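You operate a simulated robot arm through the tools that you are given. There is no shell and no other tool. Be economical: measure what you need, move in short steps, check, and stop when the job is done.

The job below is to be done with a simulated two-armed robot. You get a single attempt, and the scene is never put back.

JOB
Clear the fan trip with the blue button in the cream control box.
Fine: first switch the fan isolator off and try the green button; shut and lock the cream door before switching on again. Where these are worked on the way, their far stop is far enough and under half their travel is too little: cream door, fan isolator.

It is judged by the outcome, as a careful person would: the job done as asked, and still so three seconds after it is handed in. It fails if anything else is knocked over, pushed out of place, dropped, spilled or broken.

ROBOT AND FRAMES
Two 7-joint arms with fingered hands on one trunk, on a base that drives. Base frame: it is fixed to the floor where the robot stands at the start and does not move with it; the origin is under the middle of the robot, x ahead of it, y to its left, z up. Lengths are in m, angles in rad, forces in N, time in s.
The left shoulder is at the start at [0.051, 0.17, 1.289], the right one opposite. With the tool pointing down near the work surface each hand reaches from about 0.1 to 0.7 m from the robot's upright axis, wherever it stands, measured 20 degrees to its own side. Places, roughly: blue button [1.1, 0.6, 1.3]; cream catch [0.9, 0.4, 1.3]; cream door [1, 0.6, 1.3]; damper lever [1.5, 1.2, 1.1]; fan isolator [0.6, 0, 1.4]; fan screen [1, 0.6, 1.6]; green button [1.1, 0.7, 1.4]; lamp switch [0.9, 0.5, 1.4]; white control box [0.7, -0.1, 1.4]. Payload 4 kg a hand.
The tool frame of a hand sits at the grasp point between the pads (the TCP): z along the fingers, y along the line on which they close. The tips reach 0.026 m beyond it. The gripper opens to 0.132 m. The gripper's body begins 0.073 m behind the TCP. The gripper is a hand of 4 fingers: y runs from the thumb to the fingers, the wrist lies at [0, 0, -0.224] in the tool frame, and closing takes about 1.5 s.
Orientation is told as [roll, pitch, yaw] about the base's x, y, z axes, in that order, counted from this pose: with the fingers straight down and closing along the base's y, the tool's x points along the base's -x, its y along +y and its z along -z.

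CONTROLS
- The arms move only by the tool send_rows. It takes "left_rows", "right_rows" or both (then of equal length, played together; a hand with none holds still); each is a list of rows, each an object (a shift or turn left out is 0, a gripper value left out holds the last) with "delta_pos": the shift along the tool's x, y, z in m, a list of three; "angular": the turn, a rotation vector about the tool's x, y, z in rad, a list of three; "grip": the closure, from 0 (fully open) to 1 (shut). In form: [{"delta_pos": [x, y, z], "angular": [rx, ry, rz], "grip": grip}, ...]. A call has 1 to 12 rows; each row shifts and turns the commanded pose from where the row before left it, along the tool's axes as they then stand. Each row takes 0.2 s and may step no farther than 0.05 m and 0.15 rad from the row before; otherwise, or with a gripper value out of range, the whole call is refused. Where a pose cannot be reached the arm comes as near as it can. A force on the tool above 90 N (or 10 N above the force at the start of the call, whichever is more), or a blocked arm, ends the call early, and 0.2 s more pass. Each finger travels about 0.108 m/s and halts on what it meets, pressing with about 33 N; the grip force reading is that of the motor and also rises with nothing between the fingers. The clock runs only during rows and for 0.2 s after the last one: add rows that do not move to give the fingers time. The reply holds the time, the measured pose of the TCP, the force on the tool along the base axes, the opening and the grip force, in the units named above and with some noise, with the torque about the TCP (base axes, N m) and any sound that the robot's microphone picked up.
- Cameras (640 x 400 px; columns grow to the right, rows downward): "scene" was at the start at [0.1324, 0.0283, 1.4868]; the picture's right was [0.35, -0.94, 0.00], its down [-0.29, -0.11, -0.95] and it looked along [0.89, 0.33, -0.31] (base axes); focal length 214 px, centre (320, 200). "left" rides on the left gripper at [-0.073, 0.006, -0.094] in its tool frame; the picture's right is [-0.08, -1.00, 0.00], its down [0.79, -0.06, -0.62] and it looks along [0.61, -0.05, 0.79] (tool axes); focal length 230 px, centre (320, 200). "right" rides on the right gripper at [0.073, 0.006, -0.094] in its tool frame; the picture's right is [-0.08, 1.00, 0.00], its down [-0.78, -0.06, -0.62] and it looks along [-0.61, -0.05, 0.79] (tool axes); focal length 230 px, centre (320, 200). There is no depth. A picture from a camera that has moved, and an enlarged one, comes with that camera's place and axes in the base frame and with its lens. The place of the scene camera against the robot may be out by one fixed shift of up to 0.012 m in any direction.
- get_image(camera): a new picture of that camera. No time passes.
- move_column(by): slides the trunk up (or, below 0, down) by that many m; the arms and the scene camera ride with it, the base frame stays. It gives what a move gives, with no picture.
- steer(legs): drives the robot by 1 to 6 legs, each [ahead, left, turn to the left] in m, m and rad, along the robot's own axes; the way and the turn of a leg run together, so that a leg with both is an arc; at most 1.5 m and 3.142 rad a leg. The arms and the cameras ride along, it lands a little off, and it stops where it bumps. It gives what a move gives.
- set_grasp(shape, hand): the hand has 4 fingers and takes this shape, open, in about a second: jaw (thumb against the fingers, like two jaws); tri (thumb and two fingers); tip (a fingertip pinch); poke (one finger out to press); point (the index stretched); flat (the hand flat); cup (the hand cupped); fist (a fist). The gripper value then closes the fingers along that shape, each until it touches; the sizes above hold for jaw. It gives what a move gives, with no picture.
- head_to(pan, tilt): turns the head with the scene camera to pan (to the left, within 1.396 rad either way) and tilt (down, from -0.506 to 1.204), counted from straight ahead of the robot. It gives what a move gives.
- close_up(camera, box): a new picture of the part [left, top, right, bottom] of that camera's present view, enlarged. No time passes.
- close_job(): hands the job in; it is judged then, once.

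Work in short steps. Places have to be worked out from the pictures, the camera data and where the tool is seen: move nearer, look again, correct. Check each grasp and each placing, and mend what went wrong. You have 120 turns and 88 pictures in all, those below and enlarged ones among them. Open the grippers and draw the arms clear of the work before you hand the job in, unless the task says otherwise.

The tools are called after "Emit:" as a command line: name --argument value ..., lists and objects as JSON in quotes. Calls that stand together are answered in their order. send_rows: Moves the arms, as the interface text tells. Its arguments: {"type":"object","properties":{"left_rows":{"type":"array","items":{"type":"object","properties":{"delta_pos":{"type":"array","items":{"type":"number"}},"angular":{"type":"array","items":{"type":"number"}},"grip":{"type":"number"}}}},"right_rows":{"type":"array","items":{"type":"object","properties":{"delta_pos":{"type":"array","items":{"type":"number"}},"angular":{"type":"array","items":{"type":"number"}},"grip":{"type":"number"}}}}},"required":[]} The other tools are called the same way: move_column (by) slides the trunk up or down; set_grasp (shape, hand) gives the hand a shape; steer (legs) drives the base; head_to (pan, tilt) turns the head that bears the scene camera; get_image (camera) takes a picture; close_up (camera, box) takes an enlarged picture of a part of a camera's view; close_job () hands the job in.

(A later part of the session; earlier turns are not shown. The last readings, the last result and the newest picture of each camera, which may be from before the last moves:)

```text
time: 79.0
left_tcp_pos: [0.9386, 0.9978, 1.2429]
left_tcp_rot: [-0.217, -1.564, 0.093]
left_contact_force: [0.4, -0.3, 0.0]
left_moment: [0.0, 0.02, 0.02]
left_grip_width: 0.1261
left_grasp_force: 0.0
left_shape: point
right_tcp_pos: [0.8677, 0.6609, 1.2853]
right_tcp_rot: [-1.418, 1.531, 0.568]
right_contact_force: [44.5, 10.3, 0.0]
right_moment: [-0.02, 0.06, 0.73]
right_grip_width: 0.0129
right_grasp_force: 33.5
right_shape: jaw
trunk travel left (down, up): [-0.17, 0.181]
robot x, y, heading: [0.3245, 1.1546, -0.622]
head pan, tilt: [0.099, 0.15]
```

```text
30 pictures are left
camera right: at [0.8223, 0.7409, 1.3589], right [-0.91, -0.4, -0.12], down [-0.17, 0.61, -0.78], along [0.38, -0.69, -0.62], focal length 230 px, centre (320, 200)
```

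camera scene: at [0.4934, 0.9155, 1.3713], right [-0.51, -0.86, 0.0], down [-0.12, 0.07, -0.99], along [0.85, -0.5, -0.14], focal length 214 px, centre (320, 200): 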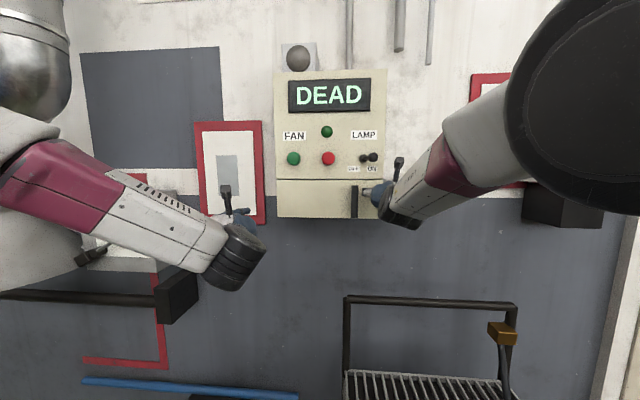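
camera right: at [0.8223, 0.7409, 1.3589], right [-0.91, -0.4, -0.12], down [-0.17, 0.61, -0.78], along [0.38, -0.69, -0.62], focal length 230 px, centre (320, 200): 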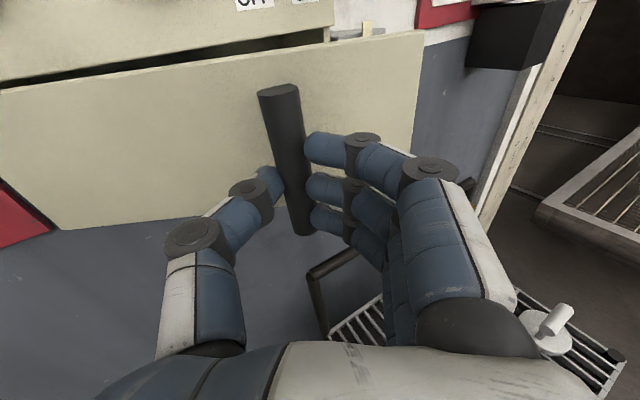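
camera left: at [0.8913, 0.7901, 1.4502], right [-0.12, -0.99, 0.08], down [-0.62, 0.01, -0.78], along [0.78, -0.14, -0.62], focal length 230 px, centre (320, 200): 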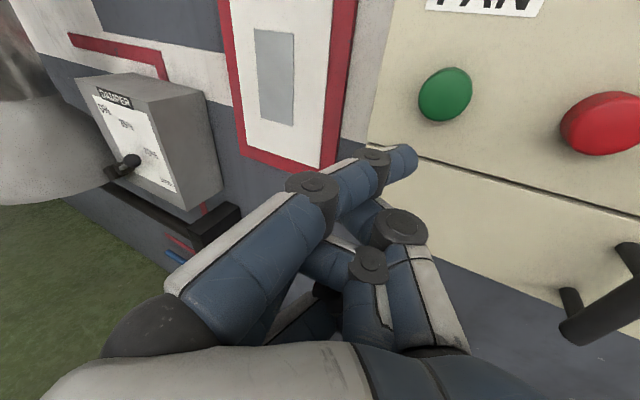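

Force rose to 44 N — my arc is slightly too wide. I'll ease in toward the force and check the scene.

Emit:
send_rows --right_rows '[{"delta_pos": [0, -0.01, 0.003]}, {}]'

Emit:
get_image --camera "scene"

```text
time: 79.8
left_tcp_pos: [0.9288, 0.9938, 1.2494]
left_tcp_rot: [2.526, -1.568, -2.657]
left_contact_force: [-0.3, -0.4, 0.5]
left_moment: [0.01, 0.02, 0.03]
left_grip_width: 0.1261
left_grasp_force: 0.0
left_shape: point
right_tcp_pos: [0.8618, 0.6508, 1.2991]
right_tcp_rot: [-1.64, 1.51, 0.326]
right_contact_force: [0.3, 0.3, -0.2]
right_moment: [0.02, 0.01, 0.03]
right_grip_width: 0.0066
right_grasp_force: 32.4
right_shape: jaw
trunk travel left (down, up): [-0.17, 0.181]
robot x, y, heading: [0.3205, 1.1574, -0.626]
head pan, tilt: [0.099, 0.15]
stopped in row 2 (right hand): the arm was blocked; the commanded pose is now the measured one
```

```text
29 pictures are left
camera scene: at [0.4825, 1.0475, 1.3696], right [-0.5, -0.86, 0.0], down [-0.13, 0.08, -0.99], along [0.85, -0.5, -0.15], focal length 214 px, centre (320, 200)
```

scene: 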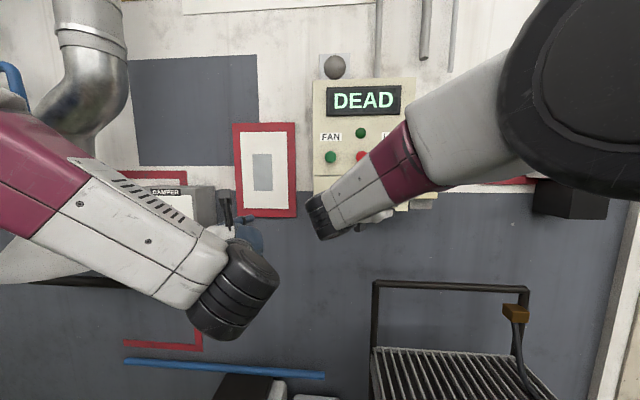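

The bar slipped out of the fingers. Check with the right camera.

Emit:
get_image --camera "right"

```text
28 pictures are left
camera right: at [0.8159, 0.7332, 1.3711], right [-0.91, -0.38, -0.14], down [-0.14, 0.61, -0.78], along [0.38, -0.7, -0.61], focal length 230 px, centre (320, 200)
```

right: 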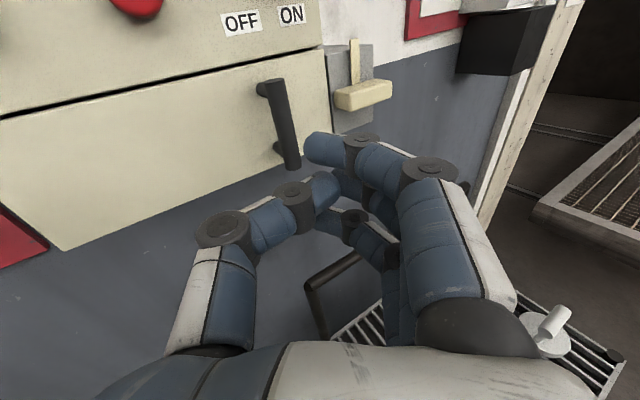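

The door fell shut again; force was radial because the right arm ran into its inward limit, so the base must stand further left. I retreat the hand, open it, and straighten its yaw.

Emit:
send_rows --right_rows '[{"delta_pos": [0, 0, -0.03]}, {"delta_pos": [0, 0.03, -0.03], "grip": 0.4}, {"delta_pos": [0, 0.03, 0], "angular": [0.1, 0, 0], "grip": 0.4}, {"delta_pos": [0, 0.02, 0], "angular": [0.1, 0, 0]}, {"angular": [0.1, 0, 0]}, {}]' --left_rows '[{"delta_pos": [0, 0, -0.03]}, {"delta_pos": [0, 0, -0.03]}, {}, {}, {}, {}]'

```text
time: 81.2
left_tcp_pos: [0.8702, 1.0046, 1.2477]
left_tcp_rot: [1.815, -1.572, -1.945]
left_contact_force: [-0.8, -0.7, 0.4]
left_moment: [-0.02, -0.01, 0.0]
left_grip_width: 0.1263
left_grasp_force: 0.1
left_shape: point
right_tcp_pos: [0.7679, 0.6782, 1.2928]
right_tcp_rot: [-2.019, 1.517, 0.25]
right_contact_force: [-1.1, 0.3, -0.3]
right_moment: [0.04, 0.01, -0.02]
right_grip_width: 0.0789
right_grasp_force: 0.0
right_shape: jaw
trunk travel left (down, up): [-0.17, 0.181]
robot x, y, heading: [0.3212, 1.1555, -0.626]
head pan, tilt: [0.099, 0.15]
```

Now shift the base 0.17 m left.

Emit:
steer --legs '[[0.03, 0.17, 0]]'

Emit:
send_rows --right_rows '[{"delta_pos": [0, 0.03, 0.01], "angular": [0.05, 0, 0]}, {"delta_pos": [0, 0.035, 0.02], "angular": [0.05, 0, 0]}, {"delta_pos": [0, 0.035, 0.02], "angular": [0.05, 0, 0]}, {"delta_pos": [0, 0.035, 0.02], "angular": [0.05, 0, 0]}, {"delta_pos": [0, 0.035, 0.02], "angular": [0.04, 0, 0]}, {}]'

Emit:
get_image --camera "right"

```text
time: 82.7
left_tcp_pos: [0.9975, 1.1264, 1.248]
left_tcp_rot: [-0.135, -1.57, 0.005]
left_contact_force: [1.0, 0.1, -0.7]
left_moment: [-0.02, -0.01, -0.01]
left_grip_width: 0.1263
left_grasp_force: 0.1
left_shape: point
right_tcp_pos: [0.8965, 0.8001, 1.2931]
right_tcp_rot: [-2.017, 1.517, 0.256]
right_contact_force: [-0.1, 0.4, 0.1]
right_moment: [0.01, 0.0, -0.01]
right_grip_width: 0.079
right_grasp_force: 0.0
right_shape: jaw
trunk travel left (down, up): [-0.17, 0.181]
robot x, y, heading: [0.448, 1.2782, -0.626]
head pan, tilt: [0.099, 0.15]
```

```text
time: 84.1
left_tcp_pos: [0.9968, 1.1274, 1.248]
left_tcp_rot: [-2.93, -1.57, 2.803]
left_contact_force: [-0.2, 0.4, -0.6]
left_moment: [-0.01, 0.04, 0.01]
left_grip_width: 0.126
left_grasp_force: 0.0
left_shape: point
right_tcp_pos: [0.8421, 0.6178, 1.2874]
right_tcp_rot: [-2.278, 1.517, 0.233]
right_contact_force: [0.9, 0.3, 0.0]
right_moment: [0.02, 0.0, 0.02]
right_grip_width: 0.0792
right_grasp_force: 0.0
right_shape: jaw
trunk travel left (down, up): [-0.17, 0.181]
robot x, y, heading: [0.4438, 1.2803, -0.628]
head pan, tilt: [0.099, 0.15]
```

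```text
27 pictures are left
camera right: at [0.7591, 0.6676, 1.3575], right [-0.58, -0.8, -0.12], down [-0.42, 0.42, -0.8], along [0.7, -0.42, -0.58], focal length 230 px, centre (320, 200)
```

right: 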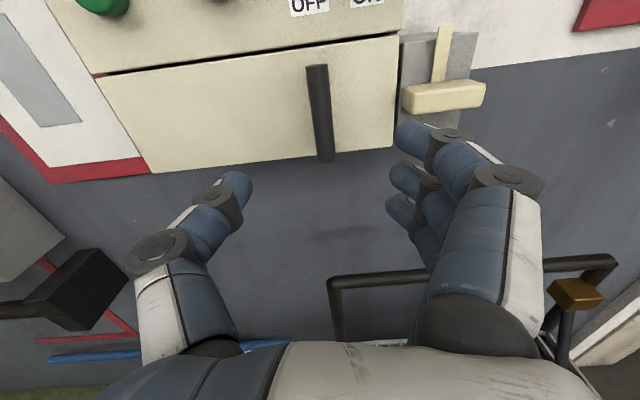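

Handle straight ahead by 0.125 m. Advance and grip.

Emit:
send_rows --right_rows '[{"delta_pos": [0, 0.002, 0.04], "angular": [0, -0.02, -0.05]}, {"delta_pos": [0, 0.002, 0.04], "angular": [0, -0.02, -0.05]}, {"delta_pos": [-0.003, 0, 0.03]}, {"delta_pos": [0, 0, 0.018]}, {"grip": 0.6}, {"grip": 0.8}, {"grip": 1.0}, {"grip": 1.0}, {"grip": 1.0}, {"grip": 1.0}, {"grip": 1.0}]'

Emit:
get_image --camera "right"

```text
time: 86.5
left_tcp_pos: [0.9976, 1.1271, 1.2476]
left_tcp_rot: [1.114, -1.571, -1.242]
left_contact_force: [0.3, 0.1, 0.4]
left_moment: [0.01, 0.01, 0.03]
left_grip_width: 0.1259
left_grasp_force: 0.1
left_shape: point
right_tcp_pos: [0.9433, 0.5404, 1.2875]
right_tcp_rot: [1.463, 1.512, -2.308]
right_contact_force: [3.6, 1.5, 0.9]
right_moment: [-0.02, 0.17, -0.13]
right_grip_width: 0.0056
right_grasp_force: 33.1
right_shape: jaw
trunk travel left (down, up): [-0.17, 0.181]
robot x, y, heading: [0.4495, 1.277, -0.628]
head pan, tilt: [0.099, 0.15]
```

```text
26 pictures are left
camera right: at [0.8669, 0.5929, 1.3609], right [-0.59, -0.81, -0.02], down [-0.49, 0.38, -0.78], along [0.64, -0.45, -0.62], focal length 230 px, centre (320, 200)
```

right: 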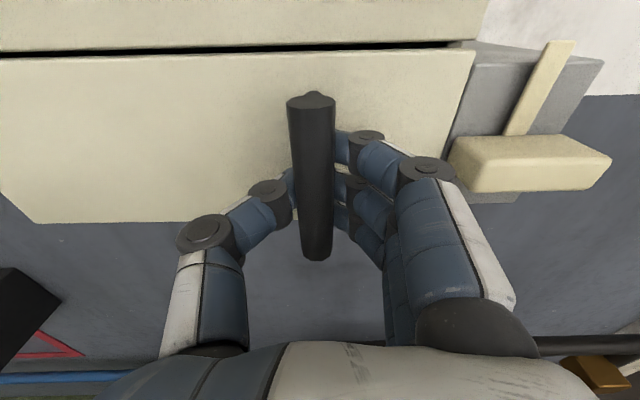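

Fingertips are hooked behind the bar — secure. I swing the door open along the arc, hand turning with it.

Emit:
send_rows --right_rows '[{"delta_pos": [0, -0.0063, -0.0226], "angular": [-0.1, 0, 0]}, {"delta_pos": [0, -0.0063, -0.0226], "angular": [-0.1, 0, 0]}, {"delta_pos": [0, -0.0063, -0.0226], "angular": [-0.1, 0, 0]}, {"delta_pos": [0, -0.0063, -0.0226], "angular": [-0.1, 0, 0]}, {"delta_pos": [0, -0.0063, -0.0226], "angular": [-0.1, 0, 0]}, {}]'

```text
time: 87.9
left_tcp_pos: [0.9949, 1.1286, 1.249]
left_tcp_rot: [3.141, -1.57, 3.016]
left_contact_force: [-0.6, 1.5, -0.5]
left_moment: [0.01, -0.01, 0.06]
left_grip_width: 0.1263
left_grasp_force: 0.0
left_shape: point
right_tcp_pos: [0.8871, 0.6418, 1.2865]
right_tcp_rot: [2.069, 1.513, -2.209]
right_contact_force: [-5.7, -3.1, 14.6]
right_moment: [0.04, 0.24, -0.32]
right_grip_width: 0.0051
right_grasp_force: 33.2
right_shape: jaw
trunk travel left (down, up): [-0.17, 0.181]
robot x, y, heading: [0.4434, 1.2789, -0.632]
head pan, tilt: [0.099, 0.15]
```

On track with low force. Continue to about 1.0 rad.

Emit:
send_rows --right_rows '[{"delta_pos": [0, -0.0063, -0.0226], "angular": [-0.1, 0, 0]}, {"delta_pos": [0, -0.0063, -0.0226], "angular": [-0.1, 0, 0]}, {"delta_pos": [0, -0.0063, -0.0226], "angular": [-0.1, 0, 0]}, {"delta_pos": [0, -0.0063, -0.0226], "angular": [-0.1, 0, 0]}, {"delta_pos": [0, -0.0063, -0.0226], "angular": [-0.1, 0, 0]}, {}]'

Emit:
get_image --camera "right"

```text
time: 89.5
left_tcp_pos: [0.9993, 1.1281, 1.246]
left_tcp_rot: [0.364, -1.569, -0.489]
left_contact_force: [0.1, -0.1, 0.4]
left_moment: [0.0, -0.03, 0.01]
left_grip_width: 0.1263
left_grasp_force: 0.1
left_shape: point
right_tcp_pos: [0.8773, 0.7202, 1.2881]
right_tcp_rot: [-0.473, 1.543, 0.989]
right_contact_force: [16.3, -1.8, 3.2]
right_moment: [0.04, 0.18, -0.07]
right_grip_width: 0.0052
right_grasp_force: 33.3
right_shape: jaw
trunk travel left (down, up): [-0.17, 0.181]
robot x, y, heading: [0.4465, 1.2814, -0.629]
head pan, tilt: [0.099, 0.15]
stopped in row 6 (right hand): the arm was blocked; the commanded pose is now the measured one
```

```text
25 pictures are left
camera right: at [0.8811, 0.8116, 1.3621], right [-0.99, 0.11, -0.09], down [0.14, 0.62, -0.77], along [-0.03, -0.77, -0.63], focal length 230 px, centre (320, 200)
```

right: 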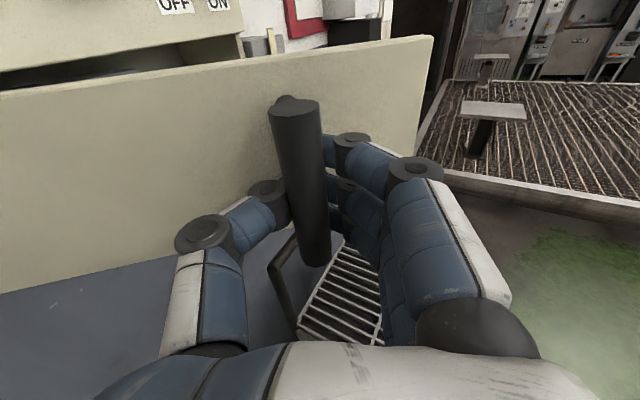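

The arm is at its limit with the door ~50° open. I let the base carry the hand along the rest of the arc.

Emit:
steer --legs '[[-0.02, 0.055, 0], [-0.01, 0.055, 0]]'

Emit:
get_image --camera "right"

```text
time: 91.0
left_tcp_pos: [1.0384, 1.2341, 1.2482]
left_tcp_rot: [0.101, -1.572, -0.229]
left_contact_force: [0.2, -0.2, -0.7]
left_moment: [-0.01, -0.01, -0.03]
left_grip_width: 0.1259
left_grasp_force: 0.1
left_shape: point
right_tcp_pos: [0.9154, 0.8271, 1.2879]
right_tcp_rot: [-0.505, 1.543, 0.952]
right_contact_force: [-4.0, -1.6, -3.1]
right_moment: [0.28, 0.49, -0.87]
right_grip_width: 0.004
right_grasp_force: 33.6
right_shape: jaw
trunk travel left (down, up): [-0.17, 0.181]
robot x, y, heading: [0.4903, 1.3879, -0.625]
head pan, tilt: [0.099, 0.15]
```

```text
24 pictures are left
camera right: at [0.918, 0.9189, 1.3627], right [-0.99, 0.12, -0.09], down [0.14, 0.62, -0.77], along [-0.03, -0.77, -0.63], focal length 230 px, centre (320, 200)
```

right: 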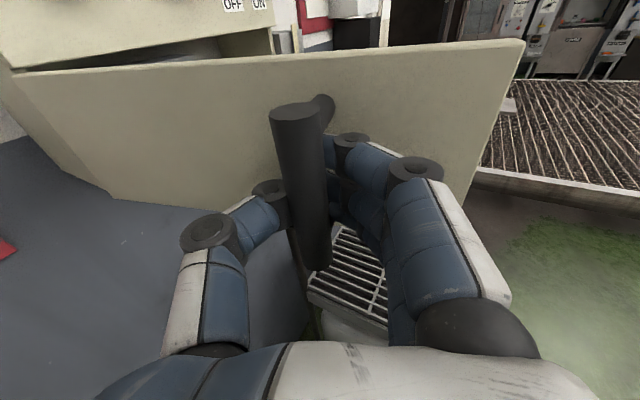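

Door now ~75° open. I loosen the grip a little to see whether it stays by itself.

Emit:
send_rows --right_rows '[{"grip": 0.8}, {"grip": 0.65}, {"grip": 0.5}, {"grip": 0.4}, {}, {}, {}, {}]'

Emit:
get_image --camera "right"

```text
time: 92.8
left_tcp_pos: [1.0376, 1.2341, 1.2487]
left_tcp_rot: [2.052, -1.569, -2.182]
left_contact_force: [0.1, -1.2, 1.0]
left_moment: [0.04, -0.02, -0.01]
left_grip_width: 0.126
left_grasp_force: 0.0
left_shape: point
right_tcp_pos: [0.9128, 0.8261, 1.2875]
right_tcp_rot: [-0.506, 1.541, 0.947]
right_contact_force: [-1.2, 0.3, 0.2]
right_moment: [-0.06, -0.01, 0.0]
right_grip_width: 0.0789
right_grasp_force: 0.0
right_shape: jaw
trunk travel left (down, up): [-0.17, 0.181]
robot x, y, heading: [0.4881, 1.3863, -0.625]
head pan, tilt: [0.099, 0.15]
```

```text
23 pictures are left
camera right: at [0.9173, 0.9176, 1.3628], right [-0.99, 0.12, -0.09], down [0.14, 0.62, -0.77], along [-0.03, -0.77, -0.63], focal length 230 px, centre (320, 200)
```

right: 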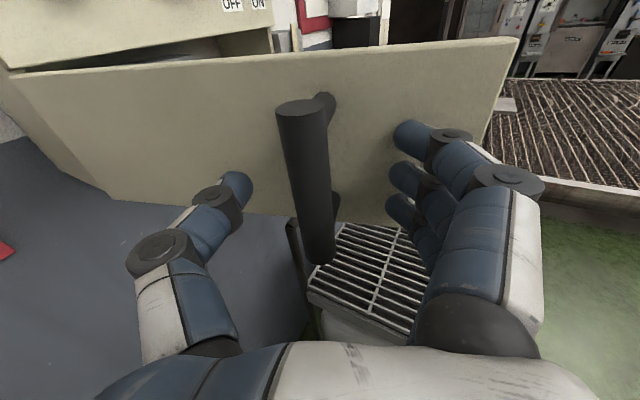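

The door stays put on its own. I withdraw the hand from the handle and back the base away before going round the door edge.

Emit:
send_rows --right_rows '[{"grip": 0.2}, {"delta_pos": [0, 0, -0.03]}, {"delta_pos": [0, 0, -0.03]}, {"delta_pos": [0, 0, -0.02]}, {}]'

Emit:
steer --legs '[[-0.17, 0.0, 0]]'

Emit:
get_image --camera "scene"

```text
time: 94.2
left_tcp_pos: [1.0367, 1.2334, 1.2481]
left_tcp_rot: [2.089, -1.568, -2.217]
left_contact_force: [-0.9, 0.0, -0.3]
left_moment: [0.03, -0.01, 0.02]
left_grip_width: 0.1261
left_grasp_force: 0.0
left_shape: point
right_tcp_pos: [0.9015, 0.8674, 1.2936]
right_tcp_rot: [-0.42, 1.455, 0.977]
right_contact_force: [0.2, -0.6, 0.0]
right_moment: [-0.02, -0.01, 0.01]
right_grip_width: 0.1053
right_grasp_force: 0.1
right_shape: jaw
trunk travel left (down, up): [-0.17, 0.181]
robot x, y, heading: [0.4886, 1.3841, -0.629]
head pan, tilt: [0.099, 0.15]
stopped in row 5 (right hand): the arm was blocked; the commanded pose is now the measured one
```

```text
time: 95.3
left_tcp_pos: [0.9933, 1.2723, 1.2485]
left_tcp_rot: [3.097, -1.57, 3.065]
left_contact_force: [0.2, 0.1, 0.6]
left_moment: [-0.02, 0.01, 0.02]
left_grip_width: 0.1258
left_grasp_force: 0.1
left_shape: point
right_tcp_pos: [0.8614, 0.9063, 1.2938]
right_tcp_rot: [-0.423, 1.454, 0.979]
right_contact_force: [0.2, 0.3, 0.3]
right_moment: [0.0, 0.03, -0.01]
right_grip_width: 0.1053
right_grasp_force: 0.2
right_shape: jaw
trunk travel left (down, up): [-0.17, 0.181]
robot x, y, heading: [0.4468, 1.4203, -0.62]
head pan, tilt: [0.099, 0.15]
stopped in leg 1: the robot was blocked; the commanded pose is now the measured one
```

```text
22 pictures are left
camera scene: at [0.6067, 1.3143, 1.3698], right [-0.5, -0.87, 0.0], down [-0.13, 0.07, -0.99], along [0.86, -0.49, -0.15], focal length 214 px, centre (320, 200)
```

scene: 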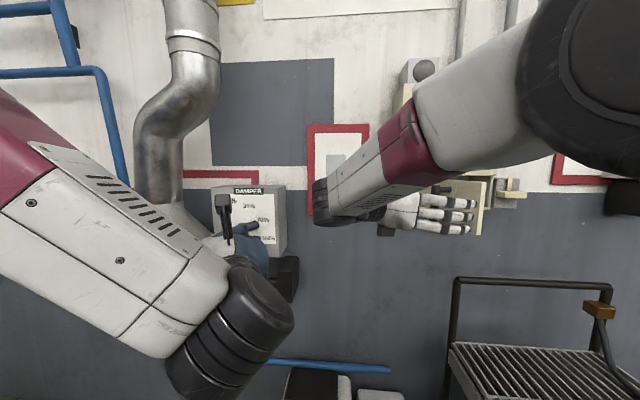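

Something behind (likely the red bin) blocks the base, so I won't back up further. Instead I raise the trunk so the hand passes above the door, then shift right.

Emit:
move_column --by 0.175

Emit:
steer --legs '[[0.02, 0, 0], [0, -0.28, 0]]'

Emit:
get_image --camera "scene"

```text
time: 97.2
left_tcp_pos: [0.9947, 1.2718, 1.4223]
left_tcp_rot: [2.079, -1.572, -2.202]
left_contact_force: [-0.2, 0.4, -0.3]
left_moment: [-0.03, 0.0, 0.01]
left_grip_width: 0.1259
left_grasp_force: 0.1
left_shape: point
right_tcp_pos: [0.8392, 0.8701, 1.475]
right_tcp_rot: [-0.447, 1.381, 0.905]
right_contact_force: [0.8, -0.9, -0.9]
right_moment: [0.0, 0.02, 0.01]
right_grip_width: 0.1057
right_grasp_force: 0.1
right_shape: jaw
trunk travel left (down, up): [-0.345, 0.006]
robot x, y, heading: [0.4403, 1.4219, -0.619]
head pan, tilt: [0.099, 0.15]
```

```text
time: 99.6
left_tcp_pos: [0.8498, 1.0381, 1.4226]
left_tcp_rot: [2.286, -1.569, -2.409]
left_contact_force: [0.0, -0.3, -0.2]
left_moment: [0.02, 0.0, 0.01]
left_grip_width: 0.1262
left_grasp_force: 0.1
left_shape: point
right_tcp_pos: [0.6946, 0.636, 1.4718]
right_tcp_rot: [-0.413, 1.382, 0.934]
right_contact_force: [0.7, 0.1, -0.2]
right_moment: [-0.04, 0.03, -0.01]
right_grip_width: 0.1053
right_grasp_force: 0.1
right_shape: jaw
trunk travel left (down, up): [-0.345, 0.006]
robot x, y, heading: [0.2966, 1.1875, -0.621]
head pan, tilt: [0.099, 0.15]
```

```text
21 pictures are left
camera scene: at [0.4159, 1.1123, 1.5471], right [-0.5, -0.87, 0.0], down [-0.13, 0.07, -0.99], along [0.86, -0.49, -0.15], focal length 214 px, centre (320, 200)
```

scene: 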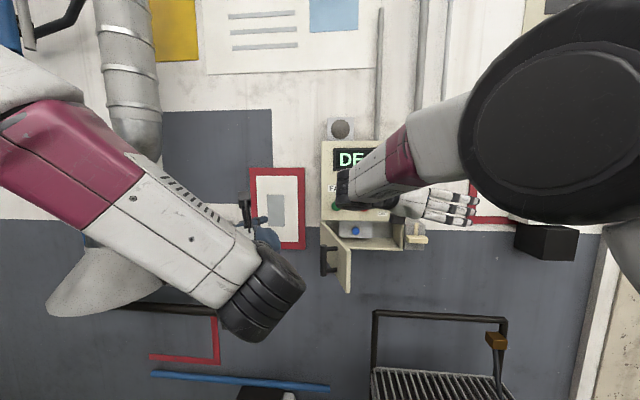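

The blue button is visible inside the open compartment. Enlarge.

Emit:
close_up --camera "scene" --box '[310, 200, 440, 300]'

Emit:
set_grasp --hand "right" --shape "point"

```text
4.00 times, centred on (375, 250) of scene
camera zoom: at [0.4159, 1.1123, 1.5471], right [-0.5, -0.87, 0.0], down [-0.13, 0.07, -0.99], along [0.86, -0.49, -0.15], focal length 858 px, centre (100, 0)
```

zoom: 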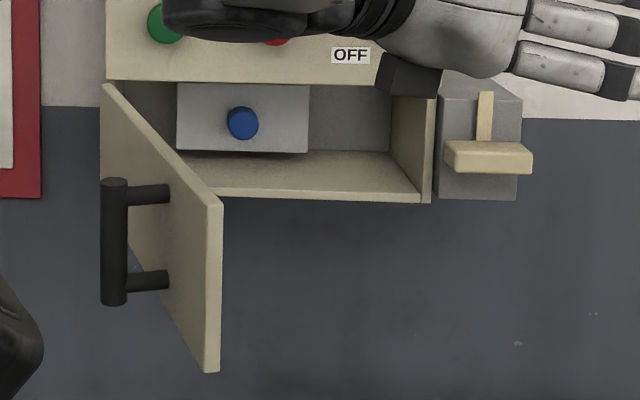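

```text
time: 100.5
left_tcp_pos: [0.8496, 1.038, 1.4227]
left_tcp_rot: [2.503, -1.569, -2.627]
left_contact_force: [-0.2, 0.0, -0.4]
left_moment: [0.01, -0.01, 0.02]
left_grip_width: 0.1262
left_grasp_force: 0.0
left_shape: point
right_tcp_pos: [0.694, 0.6337, 1.4715]
right_tcp_rot: [-0.413, 1.375, 0.931]
right_contact_force: [-0.3, 0.1, 0.2]
right_moment: [0.01, 0.01, 0.0]
right_grip_width: 0.1261
right_grasp_force: 0.1
right_shape: point
trunk travel left (down, up): [-0.345, 0.006]
robot x, y, heading: [0.2976, 1.1846, -0.616]
head pan, tilt: [0.099, 0.15]
```

The blue button sits centrally in the compartment (s≈1.084, z≈1.288). I lower the trunk again with the hand right of the door, shift the base slightly, and turn the pointing right hand to face the wall.

Emit:
move_column --by -0.17

Emit:
send_rows --right_rows '[{"angular": [0.13, 0, 0]}, {"angular": [0.13, 0, 0]}, {"angular": [0.13, 0, 0]}, {"angular": [0.13, 0, 0]}, {"angular": [0.13, 0, 0]}, {"angular": [0.13, 0, 0]}, {"angular": [0.13, -0.05, 0]}, {"angular": [0.13, -0.05, 0]}, {"angular": [0.13, -0.05, 0]}, {}]'

Emit:
get_image --camera "right"

```text
time: 102.4
left_tcp_pos: [0.8485, 1.0376, 1.2537]
left_tcp_rot: [3.137, -1.569, 3.025]
left_contact_force: [0.0, -0.2, -0.1]
left_moment: [0.0, -0.02, -0.05]
left_grip_width: 0.126
left_grasp_force: 0.1
left_shape: point
right_tcp_pos: [0.6754, 0.605, 1.2969]
right_tcp_rot: [-0.368, 1.308, 0.934]
right_contact_force: [-0.2, 0.0, -0.5]
right_moment: [0.01, -0.04, 0.02]
right_grip_width: 0.1264
right_grasp_force: 0.1
right_shape: point
trunk travel left (down, up): [-0.175, 0.176]
robot x, y, heading: [0.3004, 1.1847, -0.62]
head pan, tilt: [0.099, 0.15]
```

```text
time: 104.6
left_tcp_pos: [0.8508, 1.0394, 1.2538]
left_tcp_rot: [2.51, -1.572, -2.633]
left_contact_force: [0.5, 0.5, 0.4]
left_moment: [0.04, -0.01, -0.01]
left_grip_width: 0.1261
left_grasp_force: 0.0
left_shape: point
right_tcp_pos: [0.6954, 0.6368, 1.3003]
right_tcp_rot: [-0.996, 1.313, 1.543]
right_contact_force: [-0.7, -0.2, 0.2]
right_moment: [-0.01, 0.03, 0.03]
right_grip_width: 0.1262
right_grasp_force: 0.0
right_shape: point
trunk travel left (down, up): [-0.175, 0.176]
robot x, y, heading: [0.3002, 1.186, -0.624]
head pan, tilt: [0.099, 0.15]
```

```text
19 pictures are left
camera right: at [0.615, 0.6644, 1.3836], right [-0.57, -0.77, -0.29], down [-0.47, 0.59, -0.66], along [0.68, -0.24, -0.69], focal length 230 px, centre (320, 200)
```

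right: 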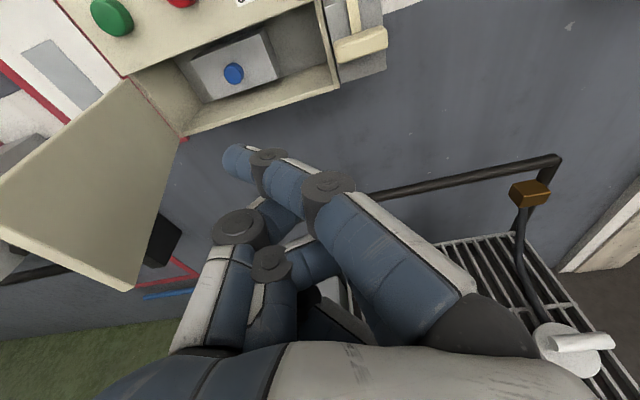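

Button triangulated at (1.10, 0.548, 1.289), about 8 cm inside the rim. I shift the base slightly, then level the roll, pitch nose-down a bit and advance to in front of the opening.

Emit:
steer --legs '[[0.04, 0.05, 0]]'

Emit:
send_rows --right_rows '[{"delta_pos": [0, -0.011, 0.02], "angular": [0, -0.04, -0.048]}, {"delta_pos": [0, -0.011, 0.02], "angular": [0, -0.04, -0.048]}, {"delta_pos": [0, -0.011, 0.02], "angular": [0, -0.04, -0.048]}, {"delta_pos": [0, -0.011, 0.02], "angular": [0, -0.04, -0.048]}, {"delta_pos": [0, -0.011, 0.02], "angular": [0, -0.04, -0.048]}, {"delta_pos": [0, -0.011, 0.02], "angular": [0, -0.04, -0.048]}, {}]'

Emit:
get_image --camera "right"

```text
time: 105.6
left_tcp_pos: [0.9124, 1.055, 1.2523]
left_tcp_rot: [1.891, -1.573, -2.011]
left_contact_force: [0.9, 0.3, 0.5]
left_moment: [-0.01, 0.01, -0.01]
left_grip_width: 0.126
left_grasp_force: 0.0
left_shape: point
right_tcp_pos: [0.7589, 0.6545, 1.3017]
right_tcp_rot: [-0.993, 1.309, 1.545]
right_contact_force: [-0.2, 0.0, 0.0]
right_moment: [0.0, 0.02, -0.01]
right_grip_width: 0.1261
right_grasp_force: 0.0
right_shape: point
trunk travel left (down, up): [-0.175, 0.176]
robot x, y, heading: [0.3612, 1.2078, -0.621]
head pan, tilt: [0.099, 0.15]
```

```text
time: 107.2
left_tcp_pos: [0.9104, 1.0564, 1.2528]
left_tcp_rot: [2.55, -1.569, -2.673]
left_contact_force: [-0.1, -0.3, 0.6]
left_moment: [0.0, 0.0, -0.02]
left_grip_width: 0.1262
left_grasp_force: 0.2
left_shape: point
right_tcp_pos: [0.8918, 0.6441, 1.2791]
right_tcp_rot: [0.16, 1.186, 2.743]
right_contact_force: [0.2, 0.4, -0.3]
right_moment: [0.01, 0.02, 0.0]
right_grip_width: 0.1261
right_grasp_force: 0.0
right_shape: point
trunk travel left (down, up): [-0.175, 0.176]
robot x, y, heading: [0.3569, 1.2037, -0.622]
head pan, tilt: [0.099, 0.15]
```

```text
18 pictures are left
camera right: at [0.8405, 0.6752, 1.382], right [-0.54, -0.84, -0.01], down [-0.72, 0.47, -0.5], along [0.43, -0.26, -0.86], focal length 230 px, centre (320, 200)
```

right: 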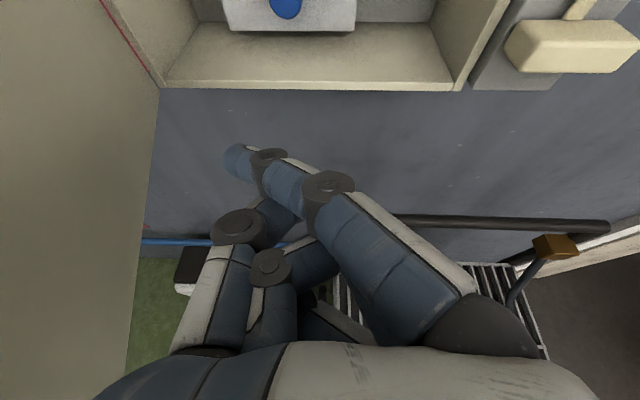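

Fingertip at (0.930, 0.668, 1.298): laterally exact. I advance 0.16 m straight along the wall normal into the opening.

Emit:
send_rows --right_rows '[{"delta_pos": [0.0137, 0.0018, 0.0375]}, {"delta_pos": [0.0137, 0.0018, 0.0375]}, {"delta_pos": [0.0137, 0.0018, 0.0375]}, {"delta_pos": [0.0137, 0.0018, 0.0375]}, {}]'

Emit:
get_image --camera "right"

```text
time: 108.4
left_tcp_pos: [0.9088, 1.0564, 1.2555]
left_tcp_rot: [3.14, -1.568, 3.023]
left_contact_force: [-1.3, 0.5, 0.4]
left_moment: [0.01, 0.03, -0.02]
left_grip_width: 0.126
left_grasp_force: 0.0
left_shape: point
right_tcp_pos: [1.0228, 0.5605, 1.2773]
right_tcp_rot: [0.165, 1.187, 2.751]
right_contact_force: [0.2, 0.0, 1.0]
right_moment: [0.05, 0.05, 0.02]
right_grip_width: 0.1257
right_grasp_force: 0.0
right_shape: point
trunk travel left (down, up): [-0.175, 0.176]
robot x, y, heading: [0.3628, 1.2051, -0.622]
head pan, tilt: [0.099, 0.15]
```

```text
17 pictures are left
camera right: at [0.9716, 0.5904, 1.3802], right [-0.54, -0.84, -0.01], down [-0.72, 0.47, -0.5], along [0.43, -0.27, -0.86], focal length 230 px, centre (320, 200)
```

right: 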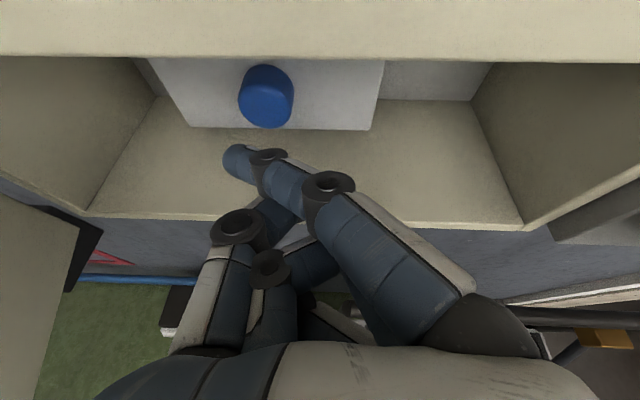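

The hand's own camera/body would meet the upper panel if I push on nose-down. I withdraw and instead use the jaw shape half open with level pitch, pressing with the lone thumb, which reaches farther forward.

Emit:
send_rows --right_rows '[{"delta_pos": [-0.0137, -0.0018, -0.0375]}, {"delta_pos": [-0.0137, -0.0018, -0.0375]}, {"delta_pos": [-0.0137, -0.0018, -0.0375]}, {"delta_pos": [-0.0137, -0.0018, -0.0375]}, {}]'

Emit:
set_grasp --hand "right" --shape "jaw"

Emit:
send_rows --right_rows '[{"angular": [-0.01, 0.09, 0], "grip": 0.3}, {"angular": [-0.01, 0.09, 0], "grip": 0.3}, {"angular": [-0.01, 0.09, 0], "grip": 0.3}, {"angular": [-0.01, 0.09, 0], "grip": 0.3}, {}, {}]'

Emit:
get_image --camera "right"

```text
time: 109.8
left_tcp_pos: [0.9114, 1.055, 1.2543]
left_tcp_rot: [2.574, -1.569, -2.696]
left_contact_force: [-1.0, -0.7, -0.3]
left_moment: [0.01, 0.04, 0.03]
left_grip_width: 0.1262
left_grasp_force: 0.0
left_shape: point
right_tcp_pos: [0.8735, 0.613, 1.2792]
right_tcp_rot: [-0.052, 1.183, 2.506]
right_contact_force: [0.0, 0.5, 0.4]
right_moment: [-0.03, 0.0, 0.03]
right_grip_width: 0.0001
right_grasp_force: 0.2
right_shape: point
trunk travel left (down, up): [-0.175, 0.176]
robot x, y, heading: [0.3598, 1.2042, -0.619]
head pan, tilt: [0.099, 0.15]
stopped in row 5 (right hand): the arm was blocked; the commanded pose is now the measured one
```

```text
time: 110.7
left_tcp_pos: [0.9117, 1.0561, 1.2529]
left_tcp_rot: [2.383, -1.569, -2.504]
left_contact_force: [-0.5, -0.2, 0.7]
left_moment: [0.0, -0.01, 0.02]
left_grip_width: 0.1262
left_grasp_force: 0.1
left_shape: point
right_tcp_pos: [0.8747, 0.6139, 1.2785]
right_tcp_rot: [-0.047, 1.183, 2.508]
right_contact_force: [-0.3, -0.6, 0.8]
right_moment: [0.04, -0.01, -0.03]
right_grip_width: 0.1319
right_grasp_force: 0.2
right_shape: jaw
trunk travel left (down, up): [-0.175, 0.176]
robot x, y, heading: [0.3612, 1.2015, -0.618]
head pan, tilt: [0.099, 0.15]
```

```text
time: 112.3
left_tcp_pos: [0.9111, 1.0551, 1.2525]
left_tcp_rot: [2.378, -1.57, -2.501]
left_contact_force: [0.0, -0.2, -0.3]
left_moment: [-0.04, 0.01, 0.01]
left_grip_width: 0.1259
left_grasp_force: 0.2
left_shape: point
right_tcp_pos: [0.9121, 0.5367, 1.3941]
right_tcp_rot: [-0.659, 1.455, 1.816]
right_contact_force: [0.0, -0.8, 1.4]
right_moment: [0.01, 0.0, 0.01]
right_grip_width: 0.0926
right_grasp_force: 0.0
right_shape: jaw
right hand out of reach, approached as far as the arm can: row 1, 2, 3, 4
trunk travel left (down, up): [-0.175, 0.176]
robot x, y, heading: [0.3597, 1.2035, -0.617]
head pan, tilt: [0.099, 0.15]
stopped in row 6 (right hand): the arm was blocked; the commanded pose is now the measured one
```

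```text
16 pictures are left
camera right: at [0.8369, 0.5812, 1.474], right [-0.62, -0.77, -0.15], down [-0.47, 0.51, -0.72], along [0.63, -0.38, -0.68], focal length 230 px, centre (320, 200)
```

right: 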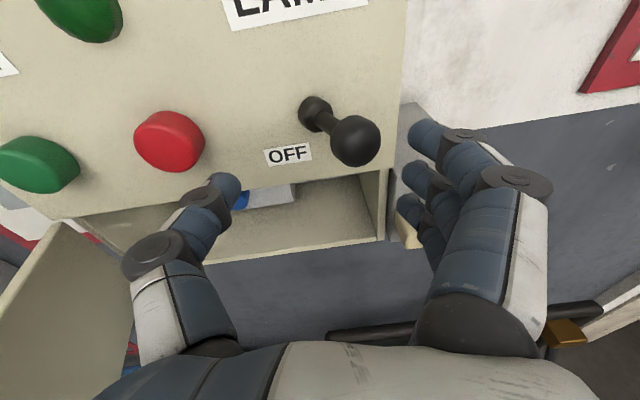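

The arm drifted up near the panel without contact. I back the base 5 cm, then shift it 9 cm left to free the arm.

Emit:
steer --legs '[[-0.05, 0, 0], [0, 0.09, 0]]'

Emit:
send_rows --right_rows '[{"delta_pos": [0, 0, -0.03]}, {"delta_pos": [-0.03, 0.005, -0.02]}, {"delta_pos": [-0.03, 0.005, 0]}, {"delta_pos": [-0.03, 0.005, 0]}, {"delta_pos": [-0.02, 0, 0]}, {}]'

Emit:
get_image --camera "right"

```text
time: 113.9
left_tcp_pos: [0.9203, 1.1553, 1.2528]
left_tcp_rot: [2.439, -1.572, -2.564]
left_contact_force: [-0.3, 0.6, 0.1]
left_moment: [-0.02, 0.0, -0.02]
left_grip_width: 0.1263
left_grasp_force: 0.1
left_shape: point
right_tcp_pos: [0.921, 0.6393, 1.3943]
right_tcp_rot: [-0.649, 1.455, 1.828]
right_contact_force: [-0.4, -0.1, 0.1]
right_moment: [0.02, 0.01, -0.02]
right_grip_width: 0.0927
right_grasp_force: 0.1
right_shape: jaw
trunk travel left (down, up): [-0.175, 0.176]
robot x, y, heading: [0.3671, 1.3005, -0.621]
head pan, tilt: [0.099, 0.15]
```

```text
time: 115.5
left_tcp_pos: [0.9198, 1.1553, 1.2523]
left_tcp_rot: [2.315, -1.569, -2.437]
left_contact_force: [-0.4, -0.1, -0.3]
left_moment: [0.0, -0.03, 0.0]
left_grip_width: 0.126
left_grasp_force: 0.1
left_shape: point
right_tcp_pos: [0.8856, 0.5859, 1.3729]
right_tcp_rot: [-0.966, 1.411, 1.466]
right_contact_force: [-0.5, -0.3, 0.3]
right_moment: [0.05, 0.02, -0.01]
right_grip_width: 0.0926
right_grasp_force: 0.2
right_shape: jaw
right hand out of reach, approached as far as the arm can: row 1, 2, 3, 4, 5
trunk travel left (down, up): [-0.175, 0.176]
robot x, y, heading: [0.3697, 1.2995, -0.62]
head pan, tilt: [0.099, 0.15]
stopped in row 6 (right hand): the arm was blocked; the commanded pose is now the measured one
```

```text
15 pictures are left
camera right: at [0.8094, 0.629, 1.4525], right [-0.65, -0.73, -0.21], down [-0.41, 0.57, -0.71], along [0.64, -0.38, -0.67], focal length 230 px, centre (320, 200)
```

right: 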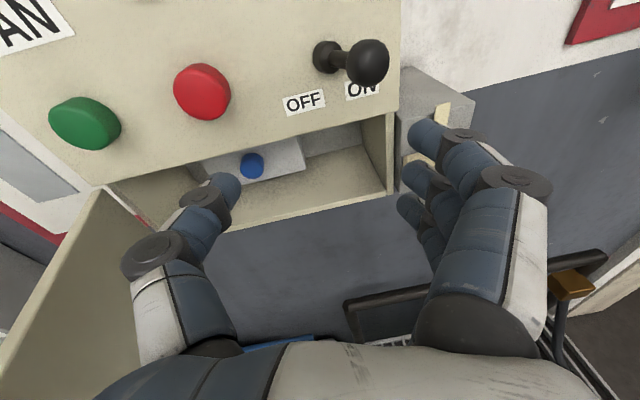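

The arm prefers being extended. I back the base 4 cm and command a forward-down-left move with roll levelling.

Emit:
steer --legs '[[-0.04, 0, 0]]'

Emit:
send_rows --right_rows '[{"delta_pos": [-0.012, -0.006, 0.008], "angular": [0.015, 0.01, -0.035]}, {"delta_pos": [-0.012, -0.006, 0.008], "angular": [0.015, 0.01, -0.035]}, {"delta_pos": [-0.012, -0.006, 0.008], "angular": [0.015, 0.01, -0.035]}, {"delta_pos": [-0.012, -0.006, 0.008], "angular": [0.015, 0.01, -0.035]}, {"delta_pos": [-0.012, -0.006, 0.008], "angular": [0.015, 0.01, -0.035]}, {"delta_pos": [-0.012, -0.006, 0.008], "angular": [0.015, 0.01, -0.035]}, {}]'

```text
time: 116.3
left_tcp_pos: [0.9135, 1.1633, 1.2542]
left_tcp_rot: [2.606, -1.569, -2.724]
left_contact_force: [0.2, 0.9, -0.1]
left_moment: [0.0, 0.05, 0.03]
left_grip_width: 0.1261
left_grasp_force: 0.1
left_shape: point
right_tcp_pos: [0.8826, 0.5927, 1.3727]
right_tcp_rot: [-0.976, 1.409, 1.456]
right_contact_force: [-0.3, 0.3, 0.7]
right_moment: [0.02, 0.01, -0.02]
right_grip_width: 0.0926
right_grasp_force: 0.1
right_shape: jaw
trunk travel left (down, up): [-0.175, 0.176]
robot x, y, heading: [0.3619, 1.3104, -0.615]
head pan, tilt: [0.099, 0.15]
stopped in leg 1: the robot was blocked; the commanded pose is now the measured one
```

```text
time: 118.1
left_tcp_pos: [0.9146, 1.1625, 1.2523]
left_tcp_rot: [1.962, -1.568, -2.081]
left_contact_force: [0.4, 0.2, 0.0]
left_moment: [0.03, -0.01, 0.03]
left_grip_width: 0.1261
left_grasp_force: 0.1
left_shape: point
right_tcp_pos: [0.9185, 0.5347, 1.3158]
right_tcp_rot: [1.045, 1.526, -2.772]
right_contact_force: [0.2, -1.0, -0.5]
right_moment: [-0.01, -0.05, -0.01]
right_grip_width: 0.0923
right_grasp_force: 0.1
right_shape: jaw
right hand out of reach, approached as far as the arm can: row 2, 3, 4, 5
trunk travel left (down, up): [-0.175, 0.176]
robot x, y, heading: [0.3651, 1.314, -0.616]
head pan, tilt: [0.099, 0.15]
stopped in row 7 (right hand): the arm was blocked; the commanded pose is now the measured one
```

Rather than fight joint limits, I keep this good arm posture and use the trunk and base to place the thumb: down 2.7 cm, left 7 cm.

Emit:
move_column --by -0.027

Emit:
steer --legs '[[0.005, 0.071, 0]]'

Emit:
get_image --camera "right"

```text
time: 118.8
left_tcp_pos: [0.9114, 1.167, 1.2282]
left_tcp_rot: [-2.76, -1.567, 2.641]
left_contact_force: [-0.5, 0.4, 0.2]
left_moment: [0.04, 0.04, -0.01]
left_grip_width: 0.1264
left_grasp_force: 0.0
left_shape: point
right_tcp_pos: [0.8898, 0.5059, 1.2844]
right_tcp_rot: [0.7, 1.533, 3.119]
right_contact_force: [-0.4, 0.0, 0.8]
right_moment: [0.04, 0.03, -0.02]
right_grip_width: 0.0924
right_grasp_force: 0.1
right_shape: jaw
trunk travel left (down, up): [-0.148, 0.203]
robot x, y, heading: [0.3644, 1.312, -0.619]
head pan, tilt: [0.099, 0.15]
```

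```text
time: 119.8
left_tcp_pos: [0.9605, 1.2197, 1.2261]
left_tcp_rot: [1.963, -1.568, -2.084]
left_contact_force: [0.4, 0.9, -0.1]
left_moment: [0.02, -0.02, -0.05]
left_grip_width: 0.126
left_grasp_force: 0.0
left_shape: point
right_tcp_pos: [0.9383, 0.5604, 1.2879]
right_tcp_rot: [0.662, 1.538, 3.084]
right_contact_force: [0.1, -0.3, 0.2]
right_moment: [0.0, 0.02, -0.01]
right_grip_width: 0.0926
right_grasp_force: 0.0
right_shape: jaw
trunk travel left (down, up): [-0.148, 0.203]
robot x, y, heading: [0.4127, 1.3644, -0.613]
head pan, tilt: [0.099, 0.15]
```

```text
14 pictures are left
camera right: at [0.8656, 0.6177, 1.3629], right [-0.66, -0.75, -0.06], down [-0.45, 0.45, -0.77], along [0.6, -0.48, -0.64], focal length 230 px, centre (320, 200)
```

right: 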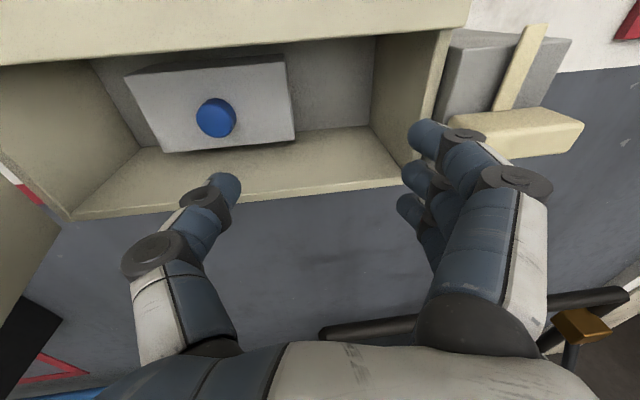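

Thumb tip at about (0.989, 0.583, 1.290): needs 36 mm left and ~11 cm forward. I move the base left, then 7 cm forward, and look.

Emit:
steer --legs '[[0, 0.036, 0], [0.07, 0, 0]]'

Emit:
get_image --camera "right"

```text
time: 121.3
left_tcp_pos: [1.0394, 1.2074, 1.2246]
left_tcp_rot: [1.3, -1.568, -1.416]
left_contact_force: [0.6, 0.0, 0.5]
left_moment: [0.02, 0.0, 0.02]
left_grip_width: 0.1261
left_grasp_force: 0.1
left_shape: point
right_tcp_pos: [1.0114, 0.5446, 1.2859]
right_tcp_rot: [0.519, 1.539, 2.935]
right_contact_force: [1.2, -0.3, -0.5]
right_moment: [-0.02, -0.02, 0.01]
right_grip_width: 0.0923
right_grasp_force: 0.1
right_shape: jaw
trunk travel left (down, up): [-0.148, 0.203]
robot x, y, heading: [0.4895, 1.3519, -0.617]
head pan, tilt: [0.099, 0.15]
```

```text
13 pictures are left
camera right: at [0.9406, 0.6019, 1.3611], right [-0.67, -0.74, -0.06], down [-0.44, 0.46, -0.77], along [0.6, -0.48, -0.64], focal length 230 px, centre (320, 200)
```

right: 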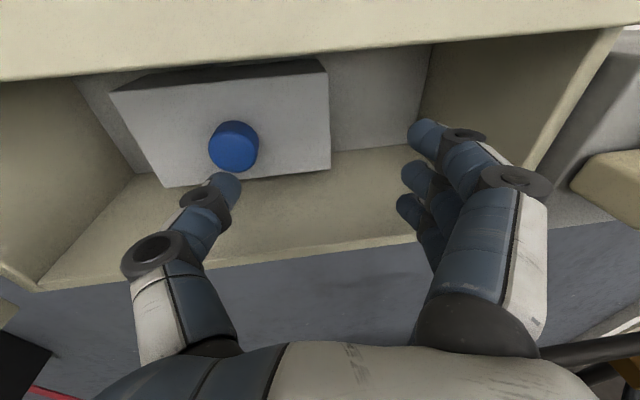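

Thumb lies right in front of the button, about 4 cm away. Press with small arm steps.

Emit:
send_rows --right_rows '[{"delta_pos": [0, -0.005, 0.018]}, {"delta_pos": [0, -0.004, 0.016]}, {"delta_pos": [0, -0.001, 0.006]}, {"delta_pos": [0, -0.001, 0.006]}, {}]'

Emit:
get_image --camera "right"

```text
time: 122.5
left_tcp_pos: [1.03, 1.2141, 1.2315]
left_tcp_rot: [-2.919, -1.562, 2.8]
left_contact_force: [-0.1, -0.8, 0.1]
left_moment: [0.0, 0.02, -0.01]
left_grip_width: 0.126
left_grasp_force: 0.1
left_shape: point
right_tcp_pos: [1.0421, 0.5283, 1.2941]
right_tcp_rot: [0.694, 1.549, 3.107]
right_contact_force: [-49.4, 30.1, -0.6]
right_moment: [0.04, 0.08, 3.54]
right_grip_width: 0.0912
right_grasp_force: 0.1
right_shape: jaw
trunk travel left (down, up): [-0.148, 0.203]
robot x, y, heading: [0.4848, 1.3524, -0.611]
head pan, tilt: [0.099, 0.15]
heard: click
```

```text
12 pictures are left
camera right: at [0.9704, 0.5857, 1.3688], right [-0.67, -0.74, -0.06], down [-0.43, 0.46, -0.78], along [0.61, -0.49, -0.63], focal length 230 px, centre (320, 200)
```

right: 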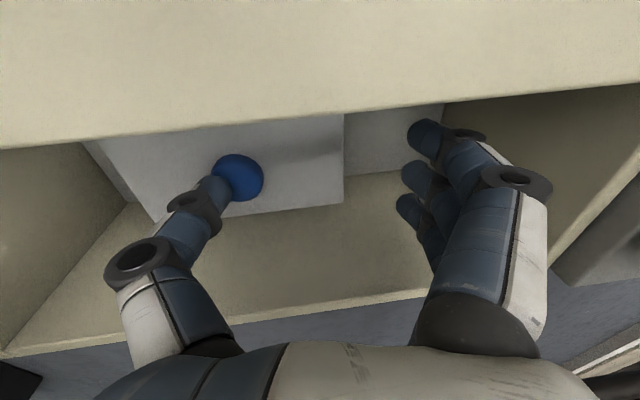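

Click heard: blue pressed. Withdraw straight back with the arm a little, then the base.

Emit:
send_rows --right_rows '[{"delta_pos": [0, 0.001, -0.015]}, {"delta_pos": [0, 0.002, -0.02]}, {}]'

Emit:
steer --legs '[[-0.065, 0, 0]]'

Emit:
get_image --camera "right"

```text
time: 123.3
left_tcp_pos: [1.0375, 1.2087, 1.2264]
left_tcp_rot: [1.781, -1.57, -1.898]
left_contact_force: [-0.1, -0.3, 0.0]
left_moment: [0.03, -0.01, 0.02]
left_grip_width: 0.1261
left_grasp_force: 0.2
left_shape: point
right_tcp_pos: [1.0228, 0.5438, 1.2849]
right_tcp_rot: [0.513, 1.541, 2.926]
right_contact_force: [-0.7, 0.4, -0.1]
right_moment: [-0.01, -0.02, -0.01]
right_grip_width: 0.0927
right_grasp_force: 0.0
right_shape: jaw
trunk travel left (down, up): [-0.148, 0.203]
robot x, y, heading: [0.4872, 1.3572, -0.614]
head pan, tilt: [0.099, 0.15]
```

```text
time: 124.3
left_tcp_pos: [0.9841, 1.2456, 1.2269]
left_tcp_rot: [2.27, -1.569, -2.388]
left_contact_force: [0.5, -0.5, 0.2]
left_moment: [0.0, 0.0, -0.02]
left_grip_width: 0.1259
left_grasp_force: 0.2
left_shape: point
right_tcp_pos: [0.9702, 0.5813, 1.2865]
right_tcp_rot: [0.536, 1.541, 2.949]
right_contact_force: [-0.2, -0.2, 0.5]
right_moment: [0.01, 0.04, 0.0]
right_grip_width: 0.0925
right_grasp_force: 0.1
right_shape: jaw
trunk travel left (down, up): [-0.148, 0.203]
robot x, y, heading: [0.4346, 1.3959, -0.613]
head pan, tilt: [0.099, 0.15]
```

```text
11 pictures are left
camera right: at [0.8982, 0.6384, 1.3619], right [-0.67, -0.74, -0.06], down [-0.44, 0.46, -0.77], along [0.6, -0.49, -0.63], focal length 230 px, centre (320, 200)
```

right: 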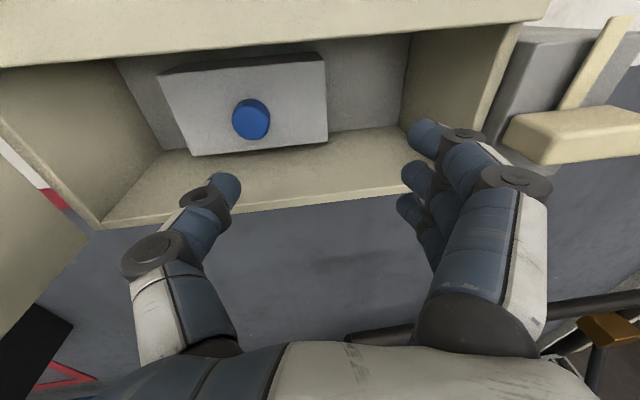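

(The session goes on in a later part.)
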